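You operate a simulated robot arm through the tools that you are given. There is no shell and no other tool. Be economical: measure what you need, move in short steps, check, and stop when the job is done.

Carry out the task below with a simulated robot arm. There is one attempt and no reset: what you move stays moved.

JOB
Run the old sample out of the clarity tube, then flush it with the water cup.
Fine: all of the water, cup back; hold the blue button till the tube is empty each time. Set down upright: water cup.

It is judged by the outcome, as a careful person would: the job done as asked, and still so three seconds after it is handed in. It fails if anything else is knocked over, pushed out of place, dropped, spilled or broken.

ROBOT AND FRAMES
A 7-joint arm with a two-finger parallel gripper, fixed in place. Base frame: the origin is at the foot of the arm, x ahead of it, y to its left, z up. Lengths are in mm, angles in rad, forces in N, time in s.
With the tool pointing down near the work surface it reaches from about 380 to 900 mm from the base axis. Its first joint turns from -2.007 to 2.007 rad. Payload 3.91 kg.
The tool frame sits at the grasp point between the pads (the TCP): z along the fingers, y along the line on which they close. The tips reach 30 mm beyond it. The gripper opens to 110 mm. The fingers are 20 mm wide and 10 mm thick; the gripper's body (48 by 112 mm) begins 55 mm behind the TCP.
Orientation is told as [roll, pitch, yaw] about the base's x, y, z axes, in that order, counted from this pose: with the fingers straight down and closing along the base's y, the tool's x points along the base's -x, its y along +y and its z along -z.

CONTROLS
- The arm moves only by the tool arm_command. Its argument "commands" is a list of rows, each an object of numbers (a shift or turn left out is 0, a gripper value left out holds the last): "dx", "dy", "dz": the shift along the base's x, y, z in cm; "rx", "ry", "rz": the turn, a rotation vector about the base's x, y, z in rad. In form: [{"dx": .., "dy": .., "dz": .., "rx": .., "ry": .., "rz": ..}, ...]. A call has 1 to 20 rows; each row shifts and turns the commanded pose from where the row before left it. "fingers" is the gripper command, from -1 (fully open) to 1 (shut), values between in proportion, set as the call begins (left out, the last holds). Rows are played at 5 a second. More than 50 mm and 0.15 rad between two rows, or a gripper value outside its range, and nothing of the call is played. A pose out of reach is approached as far as the arm can. The call stops where the force on the tool passes 40 N (or 10 N more than at its start, if that is more) or the arm is blocked; 0.2 s more then pass. The fingers move at their own pace (about 153 mm/s each) and stop on an object; they squeeze with about 38 N. The grip force told is the motor's: it shows also when the fingers shut on nothing. Time passes only in rows, and 0.2 s behind the last, so rows that do not move let the fingers close. The reply holds the time, the measured pose of the TCP, the force on the tool along the base axes, the opening and the grip force, in the units named above and with some noise, with the torque about the TCP (base axes, N m) and any sound that the robot's microphone picked up.
- Cameras (640 x 400 px; columns grow to the right, rows downward): "scene" is fixed at [230.1, -501.6, 1486.3]; the picture's right is [0.92, -0.40, 0.00], its down [-0.10, -0.23, -0.97] and it looks along [0.38, 0.89, -0.25] (base axes); focal length 314 px, centre (320, 200). "wrist" rides on the gripper at [72, 17, -103] in the tool frame; the picture's right is [-0.23, 0.97, 0.00], its down [-0.76, -0.18, -0.62] and it looks along [-0.61, -0.14, 0.78] (tool axes); focal length 222 px, centre (320, 200). There is no depth. A picture from a camera that has moved, and an enlarged one, comes with that camera's place and axes in the base frame and with its lens. The place of the scene camera against the robot may be out by one fixed shift of up to 18 mm in any direction.
- get_image(camera): a new picture of that camera. The clock stands still meanwhile.
- raise_lower(by): slides the trunk up (or, below 0, down) by that many mm; the arm rides with it, the base frame stays. It gives what a move gives, with no picture.
- close_up(camera, box): a new picture of the part [left, top, right, bottom] of that camera's present view, enlarged. The clock stands still meanwhile.
- sign_off(): hands the job in; it is judged then, once.

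Go step by step. Nothing tells you positions but the pictures and the camera data: compare them with the known pose of the tool, close in by small moves and look again before you grip or let go. The budget is 120 turns and 68 pictures, counting those below and the enlarged ones. Unless the task says otherwise, let go and move clear before handing in, and close with one line.

The tools are called after "Request:" as name(argument=value, ...) on one line, values as JSON. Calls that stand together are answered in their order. arm_command: Moves the arm, as the interface text tells. Its arguments: {"type":"object","properties":{"commands":{"type":"array","items":{"type":"object","properties":{"dx":{"type":"number"},"dy":{"type":"number"},"dz":{"type":"number"},"rx":{"type":"number"},"ry":{"type":"number"},"rz":{"type":"number"}}}},"fingers":{"type":"number"}},"required":["commands"]} The other tools are called the same way: raise_lower (by) slides the trunk up or down; get_image (camera) takes a picture; close_up (camera, box) takes an enlarged picture of a part of a camera's view; sign_off () hands the job in.

At the start:

```text
t: 0.0
position: [476.0, 96.4, 1360.0]
orientation: [-0.001, 0.0, 0.001]
ft_force: [-0.1, -0.3, 0.4]
ft_torque: [0.01, 0.04, 0.01]
width: 110.0
grasp_force: 0.0
trunk travel left (down, up): [-900.0, 90.0]
```

scene: 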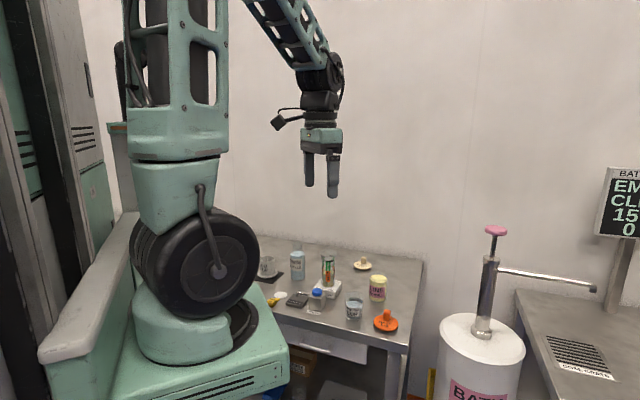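
wrist: 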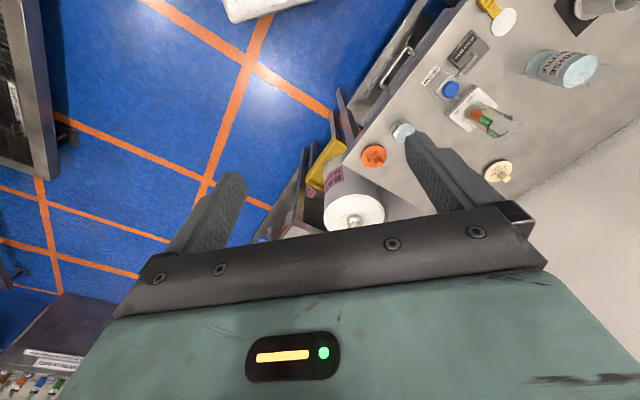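

I see a table with several small items, the clarity tube with a blue button in front among them. I'll zoom in on the table to identify them.

Request:
close_up(camera="scene", box=[240, 230, 420, 342])

Request:
close_up(camera="wrist", box=[350, 0, 640, 190])

```text
3.56 times, centred on (330, 286) of scene
camera zoom: at [230.1, -501.6, 1486.3], right [0.92, -0.4, 0.0], down [-0.1, -0.23, -0.97], along [0.38, 0.89, -0.25], focal length 1115 px, centre (284, -106)
```

zoom: 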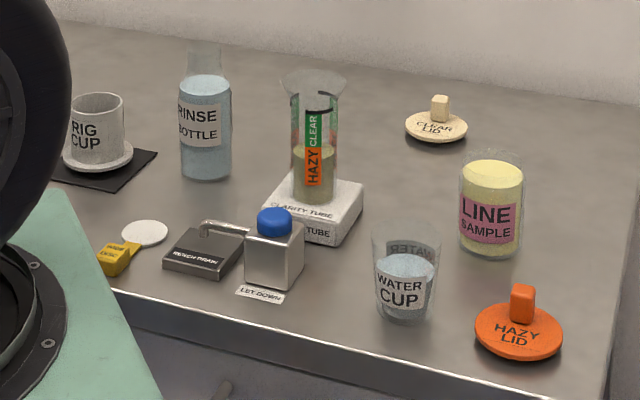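

```text
2.11 times, centred on (495, 95) of wrist
camera zoom: at [403.5, 113.9, 1464.5], right [0.23, 0.97, 0.0], down [0.76, -0.18, 0.62], along [0.61, -0.14, -0.78], focal length 468 px, centre (-48, 421)
```

zoom: 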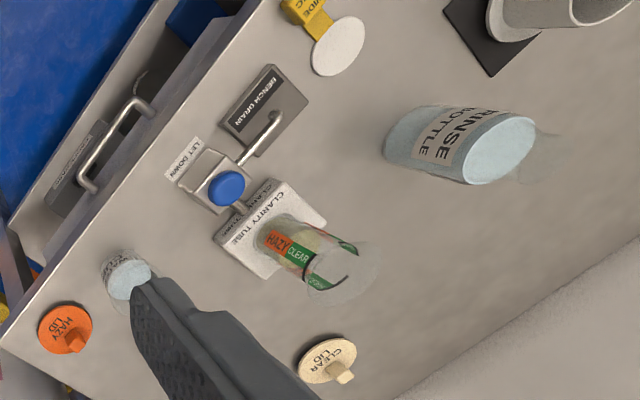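

The tube rim is near (650, 431, 1028), the blue button near (586, 373, 920) and the water cup near (662, 272). I'll check the sign, close the fingers, and move above the button with the hand turned so its thin side faces the tube.

Request:
close_up(camera="scene", box=[580, 150, 640, 250])

Request:
arm_command(commands=[{"dx": 0.9, "dy": 2.7, "dz": -2.0, "rz": 0.0735}, {"dx": 0.9, "dy": 2.7, "dz": -2.0, "rz": 0.0735}, {"dx": 0.9, "dy": 2.7, "dz": -2.0, "rz": 0.0735}, {"dx": 0.9, "dy": 2.7, "dz": -2.0, "rz": 0.0735}, {"dx": 0.9, "dy": 2.7, "dz": -2.0, "rz": 0.0735}, {"dx": 0.9, "dy": 2.7, "dz": -2.0, "rz": 0.0735}, {"dx": 0.9, "dy": 2.7, "dz": -2.0, "rz": 0.0735}, {"dx": 0.9, "dy": 2.7, "dz": -2.0, "rz": 0.0735}, {"dx": 0.9, "dy": 2.7, "dz": -2.0, "rz": 0.0735}, {"dx": 0.9, "dy": 2.7, "dz": -2.0, "rz": 0.0735}, {"dx": 0}], fingers=1)

```text
4.00 times, centred on (610, 200) of scene
camera zoom: at [230.1, -501.6, 1486.3], right [0.92, -0.4, 0.0], down [-0.1, -0.23, -0.97], along [0.38, 0.89, -0.25], focal length 1254 px, centre (-840, 200)
```

zoom: 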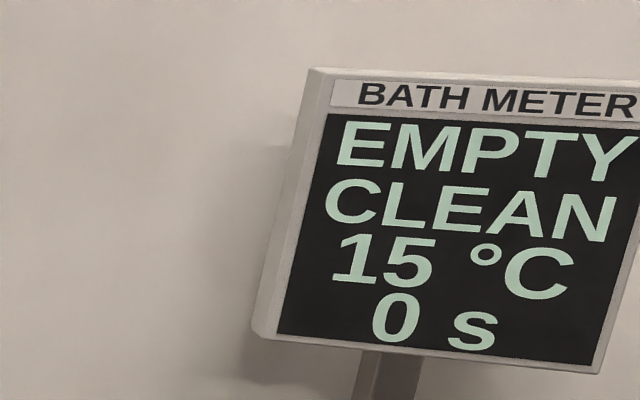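

```text
t: 2.4
position: [565.8, 366.8, 1159.7]
orientation: [0.001, -0.001, 0.736]
ft_force: [0.0, 0.2, 0.2]
ft_torque: [0.02, -0.01, -0.02]
width: 0.0
grasp_force: 37.4
trunk travel left (down, up): [-900.0, 90.0]
```

The sign belongs to the bath and doesn't matter here. Now a wrist view over the button.

Request:
get_image(camera="wrist")

```text
62 pictures are left
camera wrist: at [500.2, 331.0, 1264.4], right [-0.49, 0.87, 0.0], down [0.68, 0.38, 0.62], along [0.55, 0.3, -0.78], focal length 222 px, centre (320, 200)
```

wrist: 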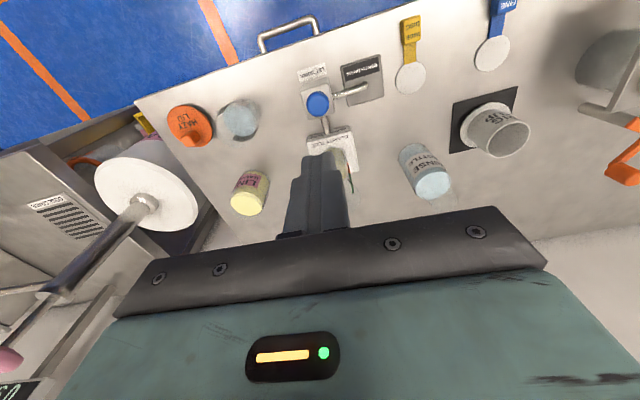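

The button measures at about (585, 372). I'm descending with a slight backward lean so the hand stays clear of the tube.

Request:
arm_command(commands=[{"rx": 0.067, "ry": -0.074, "dx": 0.6, "dy": -0.1}, {"rx": 0.067, "ry": -0.074, "dx": 0.6, "dy": -0.1}, {"dz": -3.7}, {"dz": -3.7}, {"dz": -3.7}, {"dz": -3.7}, {"dz": -3.2}, {"dx": 0}])

Request:
get_image(camera="wrist")

Request:
close_up(camera="scene", box=[270, 210, 370, 330])

```text
t: 4.2
position: [577.1, 365.5, 979.0]
orientation: [0.0, -0.198, 0.736]
ft_force: [-0.1, 0.6, 0.0]
ft_torque: [0.03, -0.01, 0.02]
width: 0.0
grasp_force: 38.5
trunk travel left (down, up): [-900.0, 90.0]
```

```text
61 pictures are left
camera wrist: at [497.7, 316.0, 1067.1], right [-0.49, 0.87, 0.05], down [0.58, 0.29, 0.76], along [0.65, 0.4, -0.65], focal length 222 px, centre (320, 200)
```

wrist: 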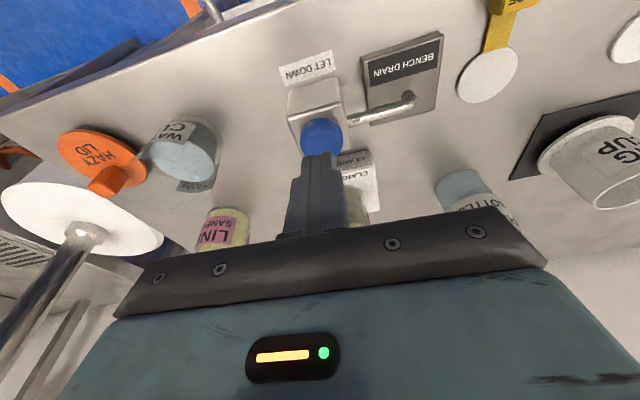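

```text
3.33 times, centred on (320, 270) of scene
camera zoom: at [230.1, -501.6, 1486.3], right [0.92, -0.4, 0.0], down [-0.1, -0.23, -0.97], along [0.38, 0.89, -0.25], focal length 1045 px, centre (320, -33)
```

zoom: 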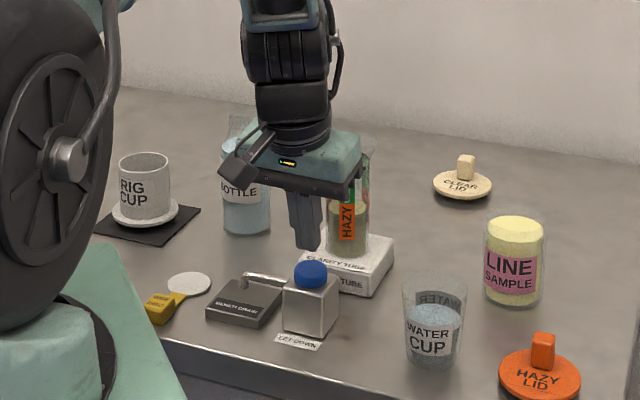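

The fingertip is lined up over the button. I'll lower in small steps to find contact.

Request:
arm_command(commands=[{"dz": -1.0}, {"dz": -0.8}, {"dz": -0.4}, {"dz": -0.4}, {"dz": -0.3}, {"dz": -0.3}])

```text
t: 5.6
position: [579.6, 364.8, 949.2]
orientation: [-0.001, -0.2, 0.735]
ft_force: [-1.1, -0.1, 5.8]
ft_torque: [-0.03, 0.0, -0.07]
width: 0.0
grasp_force: 38.0
trunk travel left (down, up): [-900.0, 90.0]
```

There is contact at tip z of about 920. I'm pressing in further.

Request:
arm_command(commands=[{"dz": -0.2}, {"dz": -0.2}, {"dz": -0.2}, {"dx": 0}])

Request:
close_up(camera="scene", box=[290, 240, 370, 330])

```text
t: 6.5
position: [580.0, 366.3, 946.4]
orientation: [0.0, -0.206, 0.735]
ft_force: [-6.1, -5.9, 28.1]
ft_torque: [-0.25, 0.3, 0.03]
width: 0.3
grasp_force: 37.6
trunk travel left (down, up): [-900.0, 90.0]
stopped in row 4: the force on the tool passed its limit (the readings are from after the stop); the commanded pose is now the measured one
```

```text
4.44 times, centred on (330, 285) of scene
camera zoom: at [230.1, -501.6, 1486.3], right [0.92, -0.4, 0.0], down [-0.1, -0.23, -0.97], along [0.38, 0.89, -0.25], focal length 1393 px, centre (276, -178)
```

zoom: 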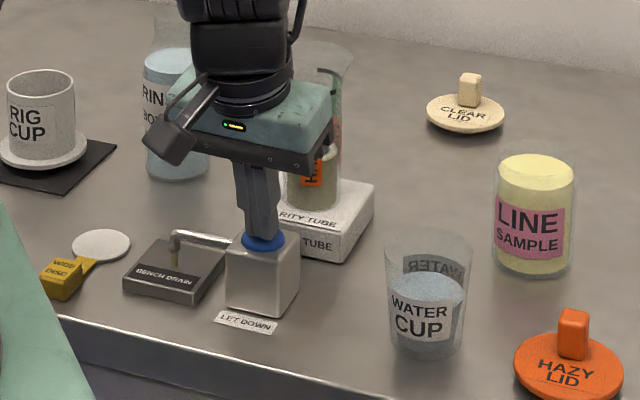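

The button is down and liquid is running from the spout. I'm holding it.

Request:
arm_command(commands=[{"dx": 0}, {"dx": 0}, {"dx": 0}, {"dx": 0}, {"dx": 0}, {"dx": 0}, {"dx": 0}, {"dx": 0}, {"dx": 0}, {"dx": 0}, {"dx": 0}, {"dx": 0}, {"dx": 0}, {"dx": 0}, {"dx": 0}, {"dx": 0}, {"dx": 0}, {"dx": 0}, {"dx": 0}, {"dx": 0}])

Request:
close_up(camera="scene", box=[290, 240, 350, 310])

```text
t: 10.7
position: [580.9, 365.7, 946.1]
orientation: [0.001, -0.207, 0.735]
ft_force: [3.5, 4.4, 33.0]
ft_torque: [0.02, -0.05, 0.02]
width: 0.2
grasp_force: 37.6
trunk travel left (down, up): [-900.0, 90.0]
```

```text
5.71 times, centred on (320, 275) of scene
camera zoom: at [230.1, -501.6, 1486.3], right [0.92, -0.4, 0.0], down [-0.1, -0.23, -0.97], along [0.38, 0.89, -0.25], focal length 1791 px, centre (320, -229)
```

zoom: 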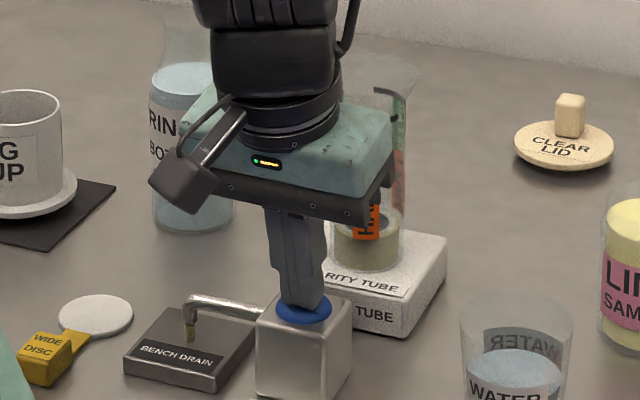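

The level is dropping and the drain is still running, so I'll keep holding.

Request:
arm_command(commands=[{"dx": 0}, {"dx": 0}, {"dx": 0}, {"dx": 0}, {"dx": 0}, {"dx": 0}, {"dx": 0}, {"dx": 0}, {"dx": 0}, {"dx": 0}, {"dx": 0}, {"dx": 0}, {"dx": 0}, {"dx": 0}, {"dx": 0}, {"dx": 0}, {"dx": 0}, {"dx": 0}, {"dx": 0}, {"dx": 0}])

Request:
close_up(camera="scene", box=[290, 240, 350, 310])

```text
t: 14.9
position: [579.6, 367.3, 946.9]
orientation: [0.002, -0.208, 0.734]
ft_force: [1.8, 1.7, 34.3]
ft_torque: [-0.01, 0.03, 0.02]
width: 0.2
grasp_force: 37.6
trunk travel left (down, up): [-900.0, 90.0]
```

```text
5.71 times, centred on (320, 275) of scene
camera zoom: at [230.1, -501.6, 1486.3], right [0.92, -0.4, 0.0], down [-0.1, -0.23, -0.97], along [0.38, 0.89, -0.25], focal length 1791 px, centre (320, -229)
```

zoom: 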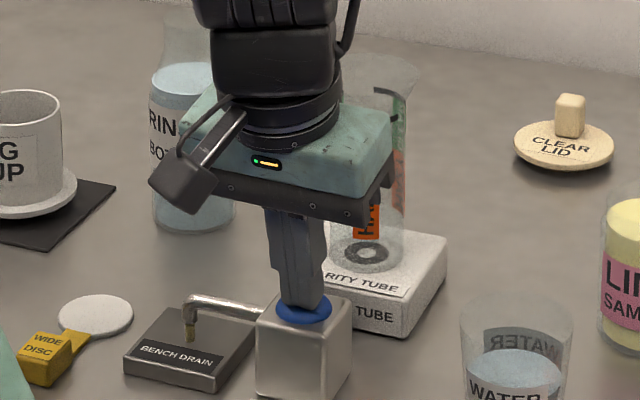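

The tube looks almost empty but the spout may still be running, so I'll hold a bit longer.

Request:
arm_command(commands=[{"dx": 0}, {"dx": 0}, {"dx": 0}, {"dx": 0}, {"dx": 0}, {"dx": 0}, {"dx": 0}, {"dx": 0}, {"dx": 0}, {"dx": 0}, {"dx": 0}, {"dx": 0}, {"dx": 0}, {"dx": 0}, {"dx": 0}, {"dx": 0}, {"dx": 0}, {"dx": 0}, {"dx": 0}, {"dx": 0}])

Request:
close_up(camera="scene", box=[290, 240, 350, 310])

```text
t: 19.1
position: [580.9, 365.9, 946.5]
orientation: [0.003, -0.206, 0.733]
ft_force: [0.7, 1.0, 34.0]
ft_torque: [-0.06, 0.04, 0.03]
width: 0.0
grasp_force: 37.7
trunk travel left (down, up): [-900.0, 90.0]
```

```text
5.71 times, centred on (320, 275) of scene
camera zoom: at [230.1, -501.6, 1486.3], right [0.92, -0.4, 0.0], down [-0.1, -0.23, -0.97], along [0.38, 0.89, -0.25], focal length 1791 px, centre (320, -229)
```

zoom: 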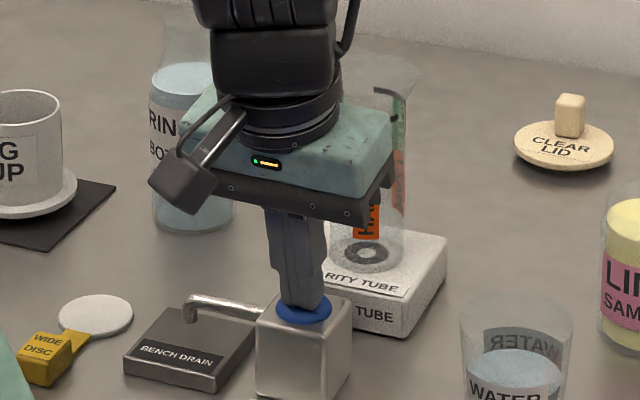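

The tube is empty and the flow has stopped; the press pose was TCP (580, 366, 946). I'll lift off and swing to a low side-approach pose in front of the cup, from off the table edge, with fingers open.

Request:
arm_command(commands=[{"dz": 2}, {"dz": 4.5}, {"dz": 4.5}, {"dz": 4.0}, {"dx": -0.2, "dy": -2.3, "rx": 0.087, "ry": -0.096}, {"dx": -0.2, "dy": -2.3, "rx": 0.087, "ry": -0.096}, {"dx": -0.2, "dy": -2.3, "rx": 0.087, "ry": -0.096}, {"dx": -0.2, "dy": -2.3, "rx": 0.087, "ry": -0.096}, {"dx": -0.2, "dy": -2.3, "rx": 0.087, "ry": -0.096}, {"dx": -0.2, "dy": -2.3, "rx": 0.087, "ry": -0.096}, {"dx": -0.2, "dy": -2.3, "rx": 0.087, "ry": -0.096}, {"dx": -0.2, "dy": -2.3, "rx": 0.087, "ry": -0.096}, {"dx": 0}, {"dx": 0}])

Request:
arm_command(commands=[{"dx": 0}, {"dx": 0}], fingers=-1)

Request:
get_image(camera="wrist")

Request:
get_image(camera="scene")

```text
t: 22.1
position: [562.1, 181.7, 1094.9]
orientation: [0.006, -1.24, 0.73]
ft_force: [-0.6, -0.5, 0.8]
ft_torque: [0.03, -0.02, 0.0]
width: 0.0
grasp_force: 37.4
trunk travel left (down, up): [-900.0, 90.0]
```

```text
t: 22.7
position: [562.4, 180.5, 1094.7]
orientation: [0.006, -1.239, 0.73]
ft_force: [-0.6, -0.2, -0.1]
ft_torque: [0.0, 0.03, 0.0]
width: 110.2
grasp_force: 0.0
trunk travel left (down, up): [-900.0, 90.0]
```

```text
55 pictures are left
camera wrist: at [460.2, 113.2, 1060.4], right [-0.6, 0.77, 0.22], down [-0.13, -0.36, 0.92], along [0.79, 0.52, 0.32], focal length 222 px, centre (320, 200)
```

wrist: 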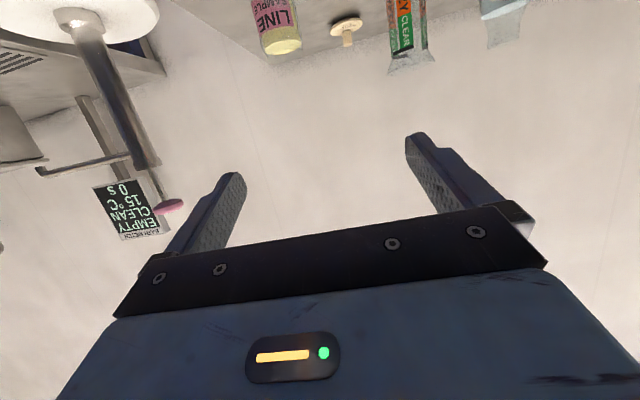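

```text
54 pictures are left
```

scene: 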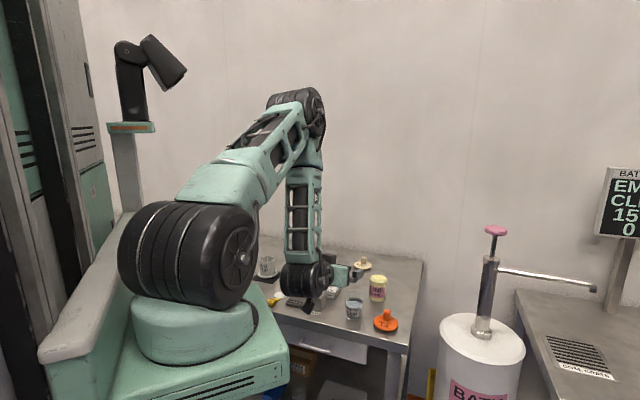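

The side pose is reachable. I put the cup at about (669, 269) with its rim at z of about 940, so I'm lowering in front of it and lining up.

Request:
arm_command(commands=[{"dx": 0.35, "dy": -0.4, "dz": -4}, {"dz": -4}, {"dz": -4}, {"dz": -4}, {"dz": -1.5}, {"dx": 0}, {"dx": 0}])

Request:
get_image(camera="wrist")

Request:
close_up(camera="scene", box=[290, 250, 410, 340])

```text
t: 24.3
position: [568.4, 177.0, 919.6]
orientation: [0.008, -1.239, 0.73]
ft_force: [1.3, -0.4, -0.5]
ft_torque: [0.01, -0.03, -0.02]
width: 110.0
grasp_force: 0.1
trunk travel left (down, up): [-900.0, 90.0]
```

```text
53 pictures are left
camera wrist: at [464.9, 109.2, 884.7], right [-0.6, 0.77, 0.22], down [-0.13, -0.36, 0.92], along [0.79, 0.52, 0.32], focal length 222 px, centre (320, 200)
```

wrist: 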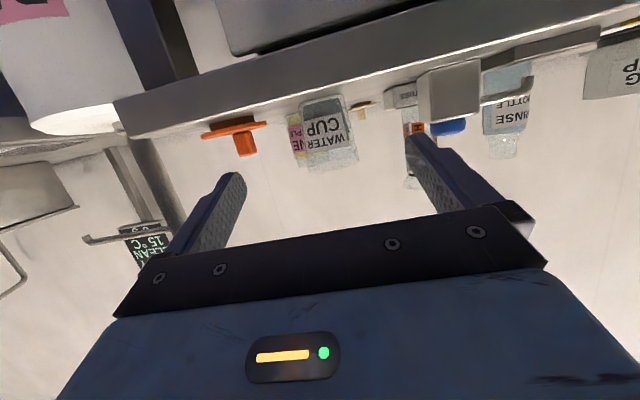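

```text
4.44 times, centred on (350, 295) of scene
camera zoom: at [230.1, -501.6, 1486.3], right [0.92, -0.4, 0.0], down [-0.1, -0.23, -0.97], along [0.38, 0.89, -0.25], focal length 1393 px, centre (187, -222)
```

zoom: 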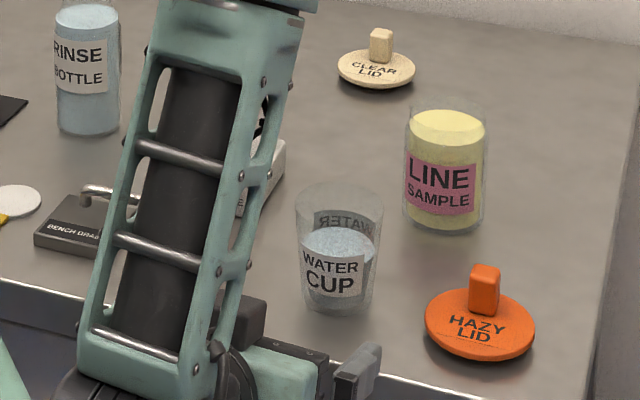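

The cup lies straight ahead, about 3 mm to the left of the finger centreline. I'll advance 60 mm and look again.

Request:
arm_command(commands=[{"dx": 2.15, "dy": 2.1}, {"dx": 2.15, "dy": 2.1, "dz": -0.2}, {"dx": 0}])

Request:
get_image(camera="wrist")

Request:
close_up(camera="scene", box=[310, 270, 410, 340])

```text
t: 25.1
position: [610.7, 221.1, 917.3]
orientation: [0.004, -1.239, 0.733]
ft_force: [-0.1, 0.2, -0.4]
ft_torque: [-0.02, 0.01, -0.01]
width: 110.0
grasp_force: 0.1
trunk travel left (down, up): [-900.0, 90.0]
```

```text
51 pictures are left
camera wrist: at [509.0, 152.3, 882.5], right [-0.6, 0.77, 0.22], down [-0.13, -0.36, 0.92], along [0.79, 0.52, 0.32], focal length 222 px, centre (320, 200)
```

wrist: 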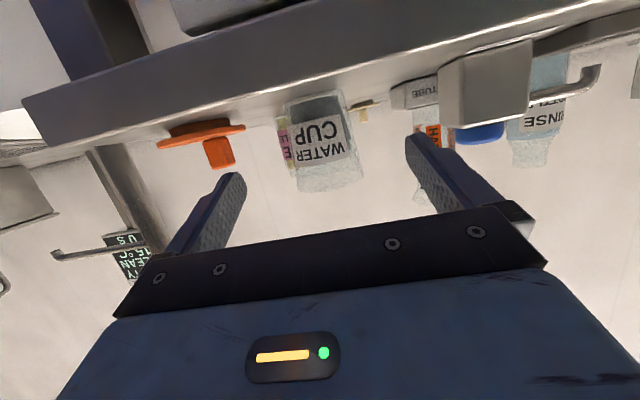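

```text
5.71 times, centred on (360, 305) of scene
camera zoom: at [230.1, -501.6, 1486.3], right [0.92, -0.4, 0.0], down [-0.1, -0.23, -0.97], along [0.38, 0.89, -0.25], focal length 1791 px, centre (91, -400)
```

zoom: 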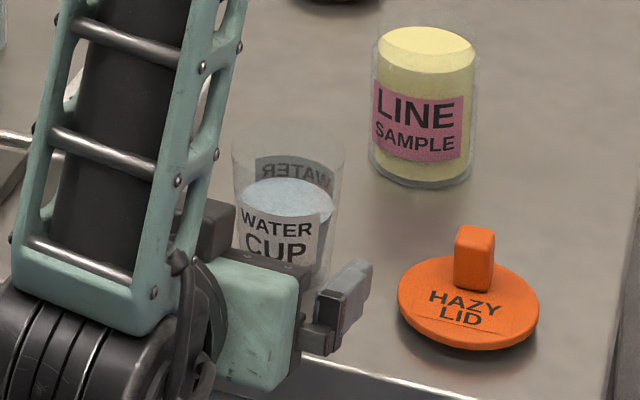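

Alignment is good and the cup is about 75 mm ahead. I'm moving in.

Request:
arm_command(commands=[{"dx": 1.86, "dy": 1.67}, {"dx": 1.86, "dy": 1.67}, {"dx": 1.7, "dy": 1.5}, {"dx": 0}])

Request:
get_image(camera="wrist")

Request:
close_up(camera="scene", box=[310, 270, 410, 340])

```text
t: 26.1
position: [666.0, 268.4, 917.8]
orientation: [0.004, -1.24, 0.73]
ft_force: [-0.6, 0.4, 0.5]
ft_torque: [-0.03, -0.07, 0.03]
width: 109.9
grasp_force: 0.0
trunk travel left (down, up): [-900.0, 90.0]
```

```text
49 pictures are left
camera wrist: at [563.8, 200.3, 883.3], right [-0.6, 0.77, 0.22], down [-0.13, -0.36, 0.92], along [0.79, 0.52, 0.32], focal length 222 px, centre (320, 200)
```

wrist: 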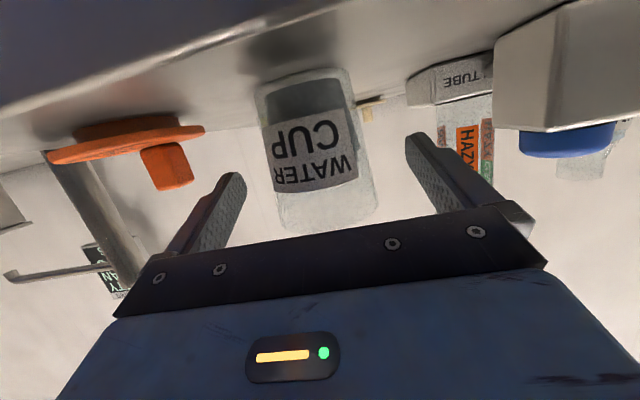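

```text
5.71 times, centred on (360, 305) of scene
camera zoom: at [230.1, -501.6, 1486.3], right [0.92, -0.4, 0.0], down [-0.1, -0.23, -0.97], along [0.38, 0.89, -0.25], focal length 1791 px, centre (91, -400)
```

zoom: 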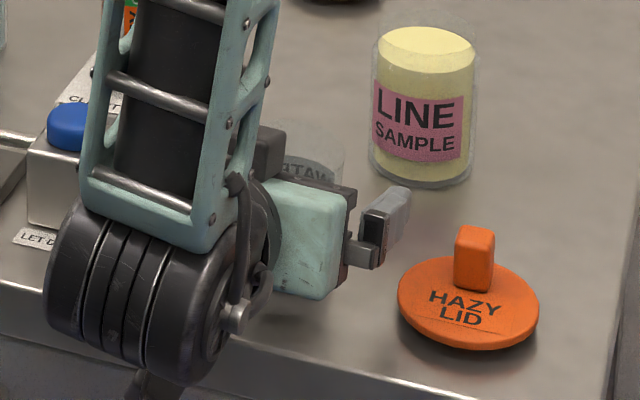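

The cup is centred between the fingers. I'm closing.

Request:
arm_command(commands=[{"dx": 0}, {"dx": 0}, {"dx": 0}, {"dx": 0}], fingers=1)

Request:
get_image(camera="wrist")

```text
t: 27.1
position: [664.3, 268.4, 918.4]
orientation: [0.006, -1.239, 0.732]
ft_force: [0.1, 0.1, 1.2]
ft_torque: [0.07, 0.0, 0.0]
width: 57.1
grasp_force: 37.8
trunk travel left (down, up): [-900.0, 90.0]
```

```text
47 pictures are left
camera wrist: at [563.6, 200.2, 883.4], right [-0.6, 0.77, 0.22], down [-0.13, -0.36, 0.92], along [0.79, 0.52, 0.32], focal length 222 px, centre (320, 200)
```

wrist: 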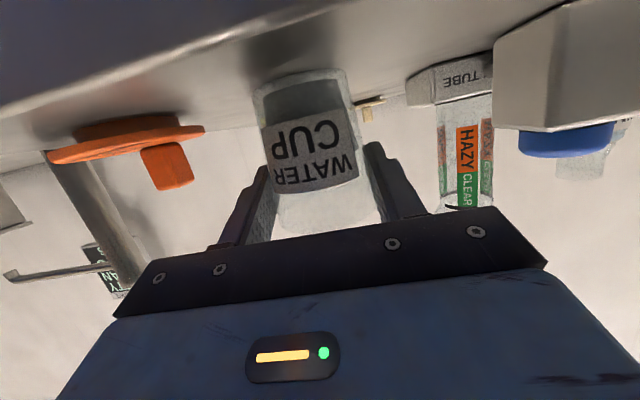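

The grip is firm at 57 mm; the cup's home TCP pose is (665, 268.4, 918). I'm lifting straight up gently.

Request:
arm_command(commands=[{"dz": 0.5}, {"dz": 1}, {"dz": 1.5}, {"dz": 2}, {"dz": 2.5}, {"dz": 2.5}, {"dz": 2.5}, {"dz": 2.5}, {"dz": 2}, {"dz": 1.5}, {"dz": 1}, {"dz": 0.5}, {"dx": 0}])

Request:
get_image(camera="wrist")

Request:
close_up(camera="scene", box=[280, 210, 400, 330])

```text
t: 29.9
position: [666.2, 267.0, 1117.1]
orientation: [0.003, -1.24, 0.731]
ft_force: [0.9, -0.4, -1.9]
ft_torque: [-0.01, 0.03, 0.03]
width: 57.2
grasp_force: 37.6
trunk travel left (down, up): [-900.0, 90.0]
```

```text
46 pictures are left
camera wrist: at [562.9, 199.7, 1082.5], right [-0.6, 0.77, 0.22], down [-0.13, -0.36, 0.92], along [0.79, 0.52, 0.32], focal length 222 px, centre (320, 200)
```

wrist: 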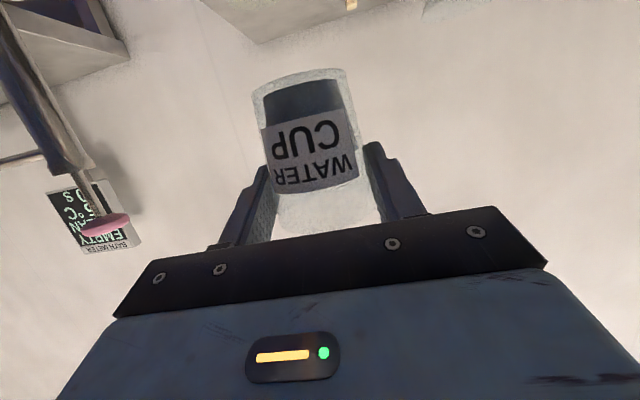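

```text
3.33 times, centred on (340, 270) of scene
camera zoom: at [230.1, -501.6, 1486.3], right [0.92, -0.4, 0.0], down [-0.1, -0.23, -0.97], along [0.38, 0.89, -0.25], focal length 1045 px, centre (253, -33)
```

zoom: 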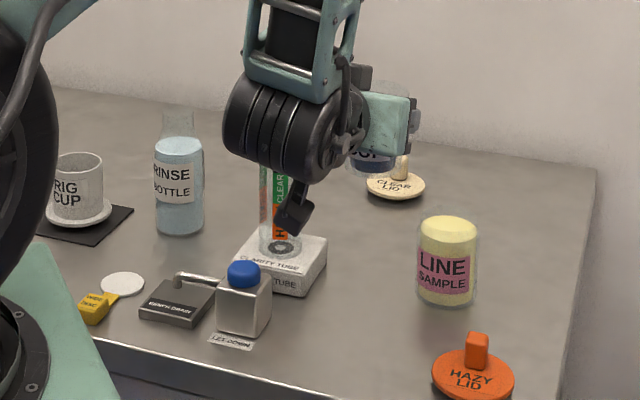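

The cup is held securely. I'll lower 7 cm so the wrist camera can see the tube rim and I can fix its position before pouring.

Request:
arm_command(commands=[{"dz": -1.5}, {"dz": -2}, {"dz": -2}, {"dz": -1.5}, {"dx": 0}])

Request:
close_up(camera="wrist", box=[400, 0, 560, 100])

Request:
close_up(camera="scene", box=[300, 235, 360, 305])

```text
t: 31.1
position: [664.2, 268.3, 1046.2]
orientation: [0.003, -1.239, 0.734]
ft_force: [-0.4, -0.1, -1.4]
ft_torque: [-0.01, 0.02, 0.0]
width: 57.0
grasp_force: 38.0
trunk travel left (down, up): [-900.0, 90.0]
```

```text
4.00 times, centred on (480, 50) of wrist
camera zoom: at [562.7, 200.4, 1011.7], right [-0.6, 0.77, 0.22], down [-0.13, -0.36, 0.92], along [0.79, 0.52, 0.32], focal length 888 px, centre (-320, 800)
```

zoom: 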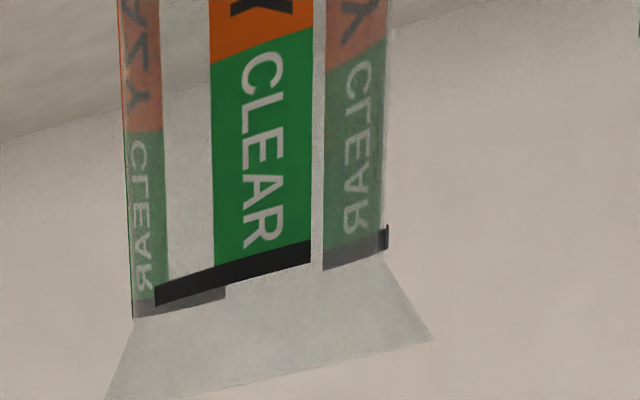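

```text
5.71 times, centred on (330, 270) of scene
camera zoom: at [230.1, -501.6, 1486.3], right [0.92, -0.4, 0.0], down [-0.1, -0.23, -0.97], along [0.38, 0.89, -0.25], focal length 1791 px, centre (263, -200)
```

zoom: 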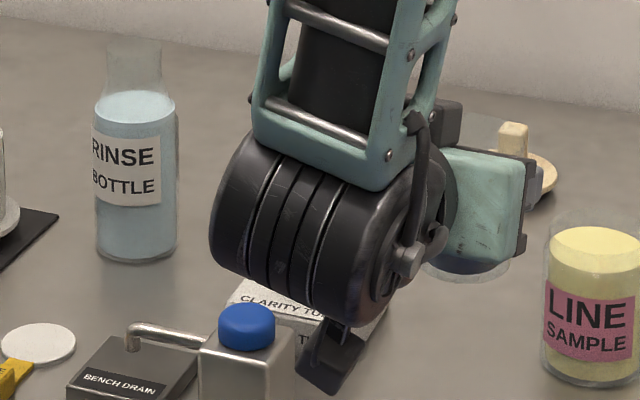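

The rim plane sits at about z 1016 and the tube axis near (656, 446). I'll move to a stage position right of the tube, then tilt slightly (0.5 rad, below the spilling angle).

Request:
arm_command(commands=[{"dx": 0.3, "dy": 0.45, "dz": 0.4}, {"dx": 0.6, "dy": 0.9, "dz": 0.6}, {"dx": 0.7, "dy": 1.0, "dz": 0.6}, {"dx": 0.7, "dy": 1.1, "dz": 0.4}, {"dx": 0.7, "dy": 1.1, "dz": 0.4}, {"dx": 0.7, "dy": 1.1}, {"dx": 0.7, "dy": 1.1}, {"dx": 0.7, "dy": 1.0}, {"dx": 0.6, "dy": 0.9}, {"dx": 0.3, "dy": 0.45}, {"dx": 0.1, "dy": 0.2}, {"rx": -0.037, "ry": -0.033}, {"rx": -0.074, "ry": -0.067}, {"rx": -0.074, "ry": -0.067}, {"rx": -0.074, "ry": -0.067}, {"rx": -0.074, "ry": -0.067}, {"rx": -0.037, "ry": -0.033}, {"dx": 0}])

Request:
get_image(camera="wrist")

Request:
close_up(camera="scene", box=[280, 210, 400, 310])

```text
t: 34.9
position: [725.0, 361.2, 1071.4]
orientation: [-1.033, -0.982, 1.682]
ft_force: [-0.8, 0.2, -1.1]
ft_torque: [0.02, 0.04, -0.01]
width: 57.2
grasp_force: 38.1
trunk travel left (down, up): [-900.0, 90.0]
```

```text
42 pictures are left
camera wrist: at [636.0, 279.1, 1033.2], right [-0.59, 0.76, -0.28], down [-0.44, -0.02, 0.9], along [0.68, 0.65, 0.35], focal length 222 px, centre (320, 200)
```

wrist: 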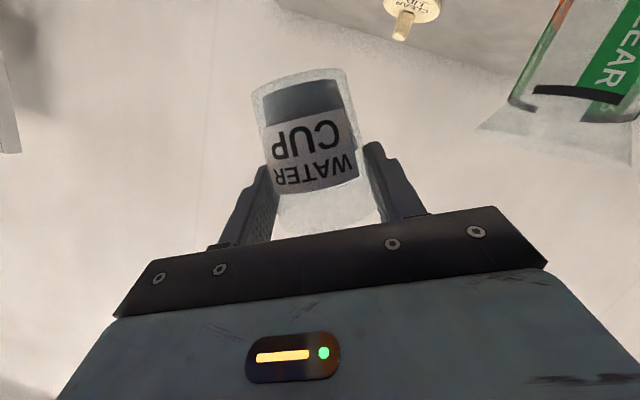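

```text
4.00 times, centred on (340, 260) of scene
camera zoom: at [230.1, -501.6, 1486.3], right [0.92, -0.4, 0.0], down [-0.1, -0.23, -0.97], along [0.38, 0.89, -0.25], focal length 1254 px, centre (240, -40)
```

zoom: 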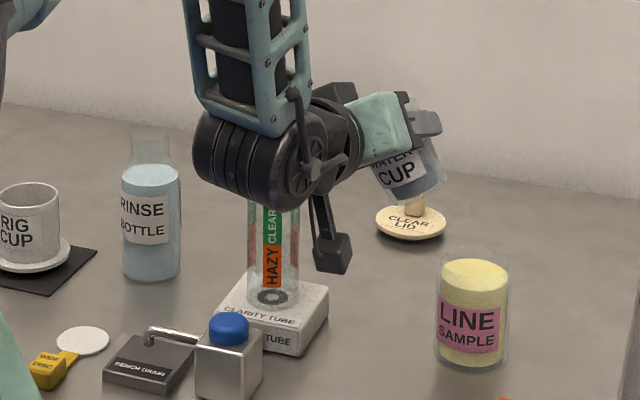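

Both views agree on the tube at about (657, 446) with rim z near 1015. I'm sliding the cup left until its lip is just over the funnel.

Request:
arm_command(commands=[{"dx": -0.4, "dy": 0.45}, {"dx": -0.8, "dy": 0.9}, {"dx": -0.9, "dy": 1.0}, {"dx": -0.9, "dy": 1.0}, {"dx": -0.6, "dy": 0.65}, {"dx": -0.3, "dy": 0.35}, {"dx": 0}])

Request:
get_image(camera="wrist")

Request:
close_up(camera="scene", box=[280, 220, 400, 310])

```text
t: 36.5
position: [686.5, 404.3, 1070.3]
orientation: [-1.03, -0.982, 1.68]
ft_force: [-0.5, 0.3, -1.5]
ft_torque: [0.0, 0.04, -0.02]
width: 57.1
grasp_force: 37.8
trunk travel left (down, up): [-900.0, 90.0]
```

```text
40 pictures are left
camera wrist: at [596.8, 321.9, 1032.9], right [-0.59, 0.76, -0.28], down [-0.44, -0.02, 0.9], along [0.68, 0.65, 0.35], focal length 222 px, centre (320, 200)
```

wrist: 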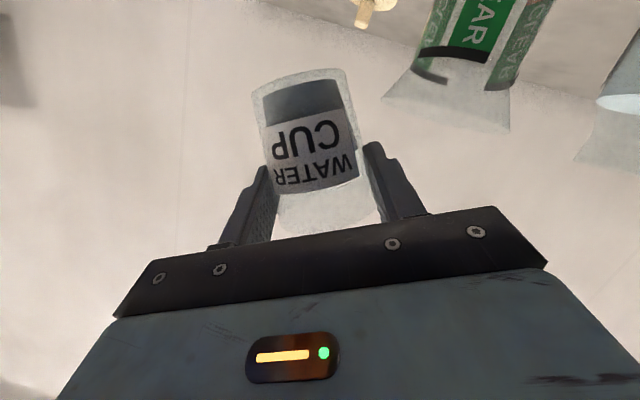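

```text
4.44 times, centred on (340, 265) of scene
camera zoom: at [230.1, -501.6, 1486.3], right [0.92, -0.4, 0.0], down [-0.1, -0.23, -0.97], along [0.38, 0.89, -0.25], focal length 1393 px, centre (231, -89)
```

zoom: 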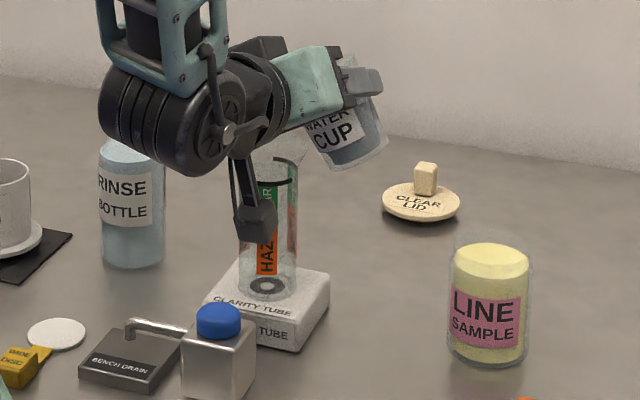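

The lip is over the funnel's near side with clearance. I'm starting to pour slowly to a 1.0 rad tilt.

Request:
arm_command(commands=[{"dx": -0.04, "dy": 0.04, "dz": 0.04, "rx": -0.0372, "ry": -0.0334}, {"dx": -0.04, "dy": 0.04, "dz": 0.04, "rx": -0.0372, "ry": -0.0334}, {"dx": -0.04, "dy": 0.04, "dz": 0.04, "rx": -0.0372, "ry": -0.0334}, {"dx": -0.04, "dy": 0.04, "dz": 0.04, "rx": -0.0372, "ry": -0.0334}, {"dx": -0.04, "dy": 0.04, "dz": 0.04, "rx": -0.0372, "ry": -0.0334}, {"dx": -0.04, "dy": 0.04, "dz": 0.04, "rx": -0.0372, "ry": -0.0334}, {"dx": -0.04, "dy": 0.04, "dz": 0.04, "rx": -0.0372, "ry": -0.0334}, {"dx": -0.04, "dy": 0.04, "dz": 0.04, "rx": -0.0372, "ry": -0.0334}, {"dx": -0.04, "dy": 0.04, "dz": 0.04, "rx": -0.0372, "ry": -0.0334}, {"dx": -0.04, "dy": 0.04, "dz": 0.04, "rx": -0.0372, "ry": -0.0334}])

Request:
get_image(camera="wrist")

Request:
close_up(camera="scene", box=[300, 220, 380, 310])

```text
t: 38.7
position: [682.0, 408.7, 1074.8]
orientation: [-1.36, -0.537, 1.915]
ft_force: [0.1, -0.1, -1.2]
ft_torque: [0.05, 0.03, -0.01]
width: 57.1
grasp_force: 37.8
trunk travel left (down, up): [-900.0, 90.0]
```

```text
38 pictures are left
camera wrist: at [605.2, 312.8, 1042.5], right [-0.42, 0.57, -0.7], down [-0.71, 0.28, 0.65], along [0.57, 0.77, 0.29], focal length 222 px, centre (320, 200)
```

wrist: 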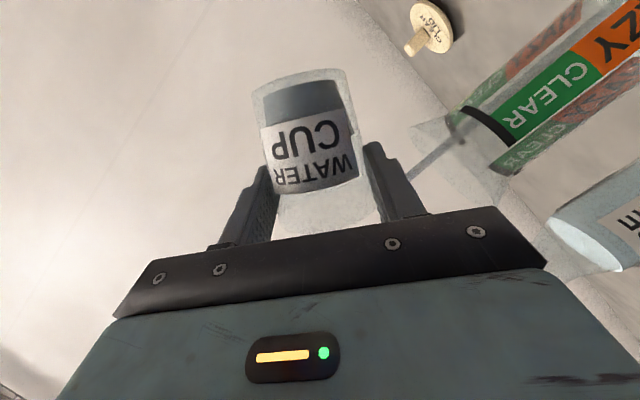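

```text
4.44 times, centred on (340, 265) of scene
camera zoom: at [230.1, -501.6, 1486.3], right [0.92, -0.4, 0.0], down [-0.1, -0.23, -0.97], along [0.38, 0.89, -0.25], focal length 1393 px, centre (231, -89)
```

zoom: 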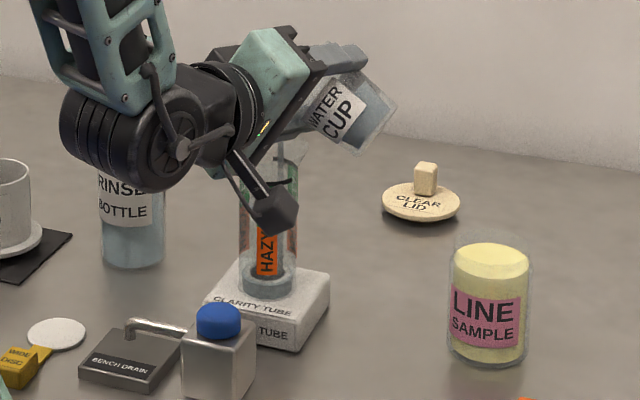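

The stream is falling into the middle of the tube. I'm continuing the pour.

Request:
arm_command(commands=[{"dx": 0}, {"dx": -0.07, "dy": 0.08, "dz": 0.04, "rx": -0.0372, "ry": -0.0334}, {"dx": -0.07, "dy": 0.08, "dz": 0.04, "rx": -0.0372, "ry": -0.0334}, {"dx": 0}, {"dx": -0.07, "dy": 0.08, "dz": 0.04, "rx": -0.0372, "ry": -0.0334}, {"dx": -0.07, "dy": 0.08, "dz": 0.04, "rx": -0.0372, "ry": -0.0334}, {"dx": 0}, {"dx": -0.07, "dy": 0.08, "dz": 0.04, "rx": -0.0372, "ry": -0.0334}, {"dx": -0.07, "dy": 0.08, "dz": 0.04, "rx": -0.0372, "ry": -0.0334}, {"dx": 0}, {"dx": -0.07, "dy": 0.08, "dz": 0.04, "rx": -0.0372, "ry": -0.0334}, {"dx": -0.07, "dy": 0.08, "dz": 0.04, "rx": -0.0372, "ry": -0.0334}, {"dx": 0}, {"dx": -0.07, "dy": 0.08, "dz": 0.04, "rx": -0.0372, "ry": -0.0334}, {"dx": -0.07, "dy": 0.08, "dz": 0.04, "rx": -0.0372, "ry": -0.0334}])

Request:
get_image(camera="wrist")

Request:
close_up(camera="scene", box=[300, 220, 380, 310])

```text
t: 41.9
position: [675.8, 416.3, 1079.3]
orientation: [-1.542, -0.07, 1.97]
ft_force: [-0.6, 0.0, -0.7]
ft_torque: [-0.01, 0.03, -0.03]
width: 56.5
grasp_force: 38.1
trunk travel left (down, up): [-900.0, 90.0]
```

```text
36 pictures are left
camera wrist: at [607.4, 311.2, 1060.7], right [-0.14, 0.26, -0.96], down [-0.86, 0.45, 0.25], along [0.49, 0.86, 0.16], focal length 222 px, centre (320, 200)
```

wrist: 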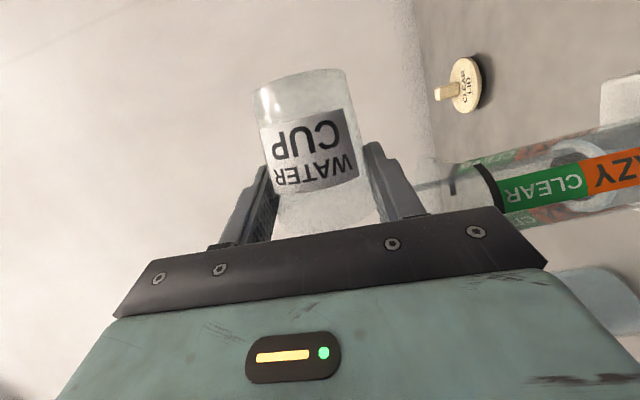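

```text
4.44 times, centred on (340, 265) of scene
camera zoom: at [230.1, -501.6, 1486.3], right [0.92, -0.4, 0.0], down [-0.1, -0.23, -0.97], along [0.38, 0.89, -0.25], focal length 1393 px, centre (231, -89)
```

zoom: 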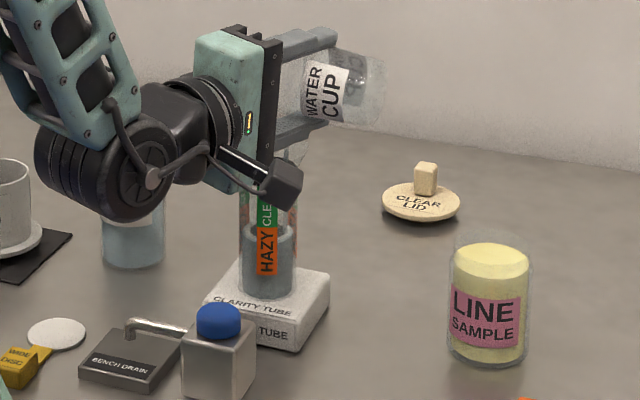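

Most of the water is in the tube. I'm tilting past horizontal to run out the rest.

Request:
arm_command(commands=[{"dx": -0.16, "dy": 0.18, "dz": 0.06, "rx": -0.0558, "ry": -0.0501}, {"dx": -0.16, "dy": 0.18, "dz": 0.06, "rx": -0.0558, "ry": -0.0501}, {"dx": -0.16, "dy": 0.18, "dz": 0.06, "rx": -0.0558, "ry": -0.0501}, {"dx": -0.16, "dy": 0.18, "dz": 0.06, "rx": -0.0558, "ry": -0.0501}, {"dx": -0.16, "dy": 0.18, "dz": 0.06, "rx": -0.0558, "ry": -0.0501}, {"dx": -0.16, "dy": 0.18, "dz": 0.06, "rx": -0.0558, "ry": -0.0501}, {"dx": -0.16, "dy": 0.18, "dz": 0.06, "rx": -0.0558, "ry": -0.0501}, {"dx": -0.16, "dy": 0.18, "dz": 0.06, "rx": -0.0558, "ry": -0.0501}, {"dx": 0}, {"dx": 0}, {"dx": 0}, {"dx": 0}, {"dx": 0}, {"dx": 0}, {"dx": 0}, {"dx": 0}])

Request:
get_image(camera="wrist")

Request:
close_up(camera="scene", box=[300, 220, 380, 310])

```text
t: 45.3
position: [662.0, 430.1, 1084.2]
orientation: [-1.751, 0.496, 1.925]
ft_force: [0.4, -0.1, -0.2]
ft_torque: [0.0, -0.01, 0.0]
width: 56.8
grasp_force: 37.8
trunk travel left (down, up): [-900.0, 90.0]
```

```text
34 pictures are left
camera wrist: at [597.1, 321.6, 1088.0], right [0.25, -0.18, -0.95], down [-0.85, 0.43, -0.31], along [0.47, 0.88, -0.04], focal length 222 px, centre (320, 200)
```

wrist: 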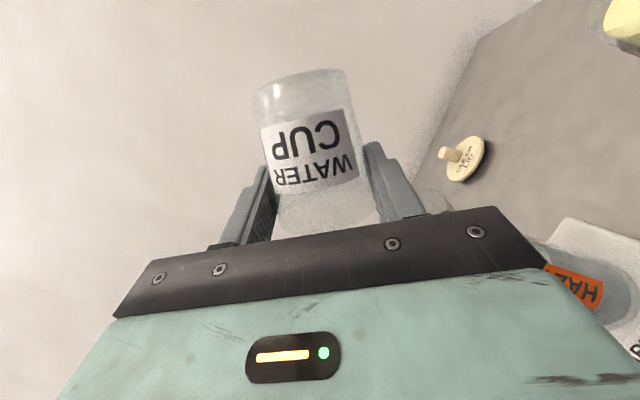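

```text
4.44 times, centred on (340, 265) of scene
camera zoom: at [230.1, -501.6, 1486.3], right [0.92, -0.4, 0.0], down [-0.1, -0.23, -0.97], along [0.38, 0.89, -0.25], focal length 1393 px, centre (231, -89)
```

zoom: 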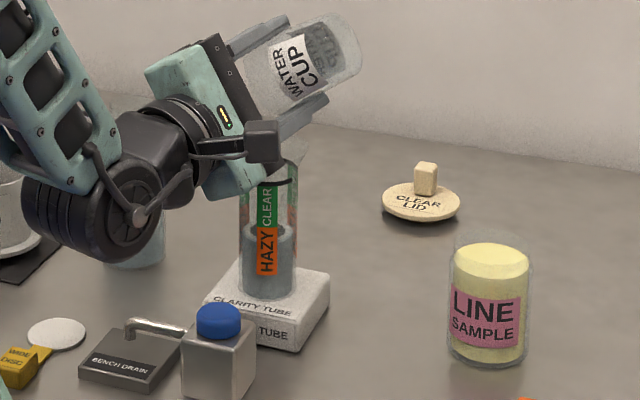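

The cup looks empty and the tube is part-filled. I'm rolling the cup back upright while drawing it away to the right.

Request:
arm_command(commands=[{"dx": 0.27, "dy": -0.3, "rx": 0.085, "ry": 0.0763}, {"dx": 0.27, "dy": -0.3, "rx": 0.085, "ry": 0.0763}, {"dx": 0.27, "dy": -0.3, "rx": 0.085, "ry": 0.0763}, {"dx": 0.27, "dy": -0.3, "rx": 0.085, "ry": 0.0763}, {"dx": 0.27, "dy": -0.3, "rx": 0.085, "ry": 0.0763}, {"dx": 0.27, "dy": -0.3, "rx": 0.085, "ry": 0.0763}, {"dx": 0.27, "dy": -0.3, "rx": 0.085, "ry": 0.0763}, {"dx": 0.27, "dy": -0.3, "rx": 0.085, "ry": 0.0763}, {"dx": 0.27, "dy": -0.3, "rx": 0.085, "ry": 0.0763}, {"dx": 0.27, "dy": -0.3, "rx": 0.085, "ry": 0.0763}, {"dx": 0.27, "dy": -0.3, "rx": 0.085, "ry": 0.0763}, {"dx": 0.27, "dy": -0.3, "rx": 0.085, "ry": 0.0763}, {"dx": 0.27, "dy": -0.3, "rx": 0.085, "ry": 0.0763}, {"dx": 0.27, "dy": -0.3, "rx": 0.085, "ry": 0.0763}, {"dx": 0.67, "dy": -0.74, "rx": 0.0744, "ry": 0.0668}, {"dx": 0.67, "dy": -0.74, "rx": 0.0744, "ry": 0.0668}, {"dx": 0.67, "dy": -0.74, "rx": 0.0744, "ry": 0.0668}, {"dx": 0.67, "dy": -0.74, "rx": 0.0744, "ry": 0.0668}, {"dx": 0.67, "dy": -0.74, "rx": 0.0744, "ry": 0.0668}, {"dx": 0}])

Request:
get_image(camera="wrist")

Request:
close_up(camera="scene", box=[280, 220, 400, 310])

```text
t: 49.5
position: [733.7, 351.3, 1084.8]
orientation: [0.013, -1.239, 0.724]
ft_force: [0.6, -0.6, 0.2]
ft_torque: [0.02, -0.04, 0.05]
width: 56.5
grasp_force: 37.8
trunk travel left (down, up): [-900.0, 90.0]
```

```text
32 pictures are left
camera wrist: at [632.4, 283.4, 1049.7], right [-0.6, 0.77, 0.22], down [-0.13, -0.36, 0.92], along [0.79, 0.52, 0.32], focal length 222 px, centre (320, 200)
```

wrist: 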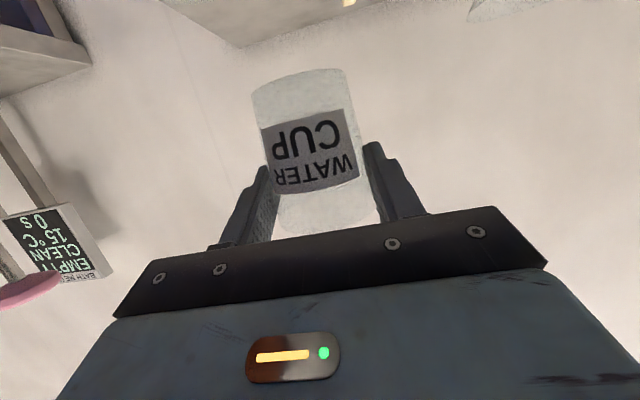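

```text
4.44 times, centred on (340, 265) of scene
camera zoom: at [230.1, -501.6, 1486.3], right [0.92, -0.4, 0.0], down [-0.1, -0.23, -0.97], along [0.38, 0.89, -0.25], focal length 1393 px, centre (231, -89)
```

zoom: 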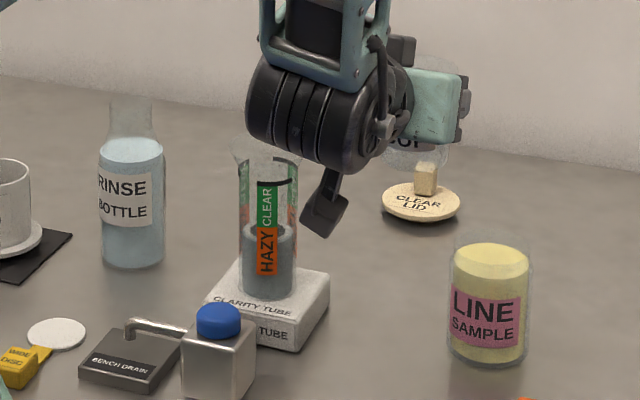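

The cup is empty and upright. I'm going back over its home spot and lowering most of the way.

Request:
arm_command(commands=[{"dx": -1.0, "dy": -1.2}, {"dx": -1.5, "dy": -1.8}, {"dx": -1.5, "dy": -1.8}, {"dx": -1.5, "dy": -1.8}, {"dx": -1.0, "dy": -1.2}, {"dx": -0.37, "dy": -0.5}, {"dz": -2}, {"dz": -3}, {"dz": -3}, {"dz": -3}, {"dz": -2}, {"dz": -1.5}, {"dz": -1.0}, {"dx": 0}, {"dx": 0}])

Request:
get_image(camera="wrist")

```text
t: 52.7
position: [665.4, 269.1, 927.9]
orientation: [0.009, -1.242, 0.73]
ft_force: [0.4, 0.5, -0.6]
ft_torque: [0.05, -0.01, -0.01]
width: 56.7
grasp_force: 38.0
trunk travel left (down, up): [-900.0, 90.0]
```

```text
30 pictures are left
camera wrist: at [563.0, 200.3, 893.8], right [-0.6, 0.77, 0.22], down [-0.13, -0.36, 0.92], along [0.79, 0.52, 0.32], focal length 222 px, centre (320, 200)
```

wrist: 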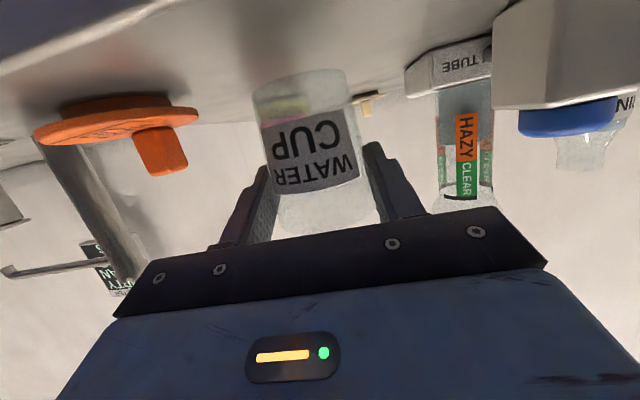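

About 10 mm remain. I'm lowering in small steps until the base touches.

Request:
arm_command(commands=[{"dz": -0.4}, {"dz": -0.3}, {"dz": -0.15}, {"dz": -0.1}, {"dx": 0}])

```text
t: 53.9
position: [665.5, 267.8, 919.6]
orientation: [0.009, -1.241, 0.726]
ft_force: [0.7, 0.0, 0.0]
ft_torque: [0.0, -0.02, 0.0]
width: 56.3
grasp_force: 38.1
trunk travel left (down, up): [-900.0, 90.0]
```

Request:
arm_command(commands=[{"dz": -0.05}, {"dz": -0.05}, {"dz": -0.05}, {"dx": 0}])

```text
t: 54.9
position: [664.6, 269.3, 918.8]
orientation: [0.009, -1.243, 0.728]
ft_force: [0.5, -0.1, 1.6]
ft_torque: [0.04, 0.04, 0.0]
width: 56.7
grasp_force: 38.2
trunk travel left (down, up): [-900.0, 90.0]
```

The base is touching (force now +1.6 N). I'll settle a hair further and open.

Request:
arm_command(commands=[{"dz": -0.05}, {"dx": 0}])

Request:
arm_command(commands=[{"dx": 0}, {"dx": 0}, {"dx": 0}], fingers=-1)

Request:
get_image(camera="wrist")

```text
t: 55.5
position: [665.3, 268.2, 917.7]
orientation: [0.008, -1.243, 0.727]
ft_force: [-0.7, -0.6, 5.2]
ft_torque: [0.09, 0.09, 0.05]
width: 56.5
grasp_force: 37.9
trunk travel left (down, up): [-900.0, 90.0]
```

```text
t: 56.3
position: [665.8, 269.3, 917.6]
orientation: [0.008, -1.241, 0.728]
ft_force: [0.6, 0.3, -0.4]
ft_torque: [0.01, 0.02, 0.02]
width: 109.7
grasp_force: 0.1
trunk travel left (down, up): [-900.0, 90.0]
```

```text
29 pictures are left
camera wrist: at [563.6, 200.7, 882.5], right [-0.6, 0.77, 0.22], down [-0.13, -0.36, 0.92], along [0.79, 0.52, 0.32], focal length 222 px, centre (320, 200)
```

wrist: 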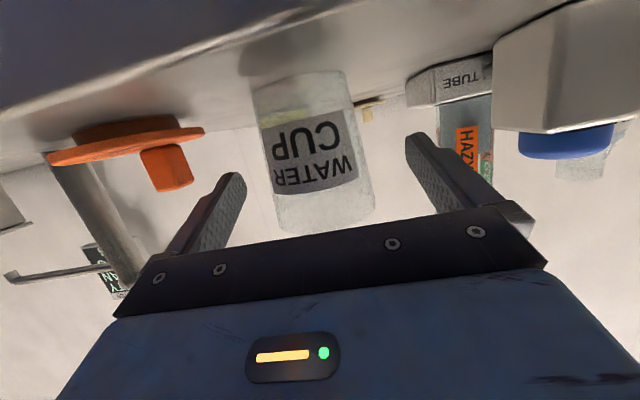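

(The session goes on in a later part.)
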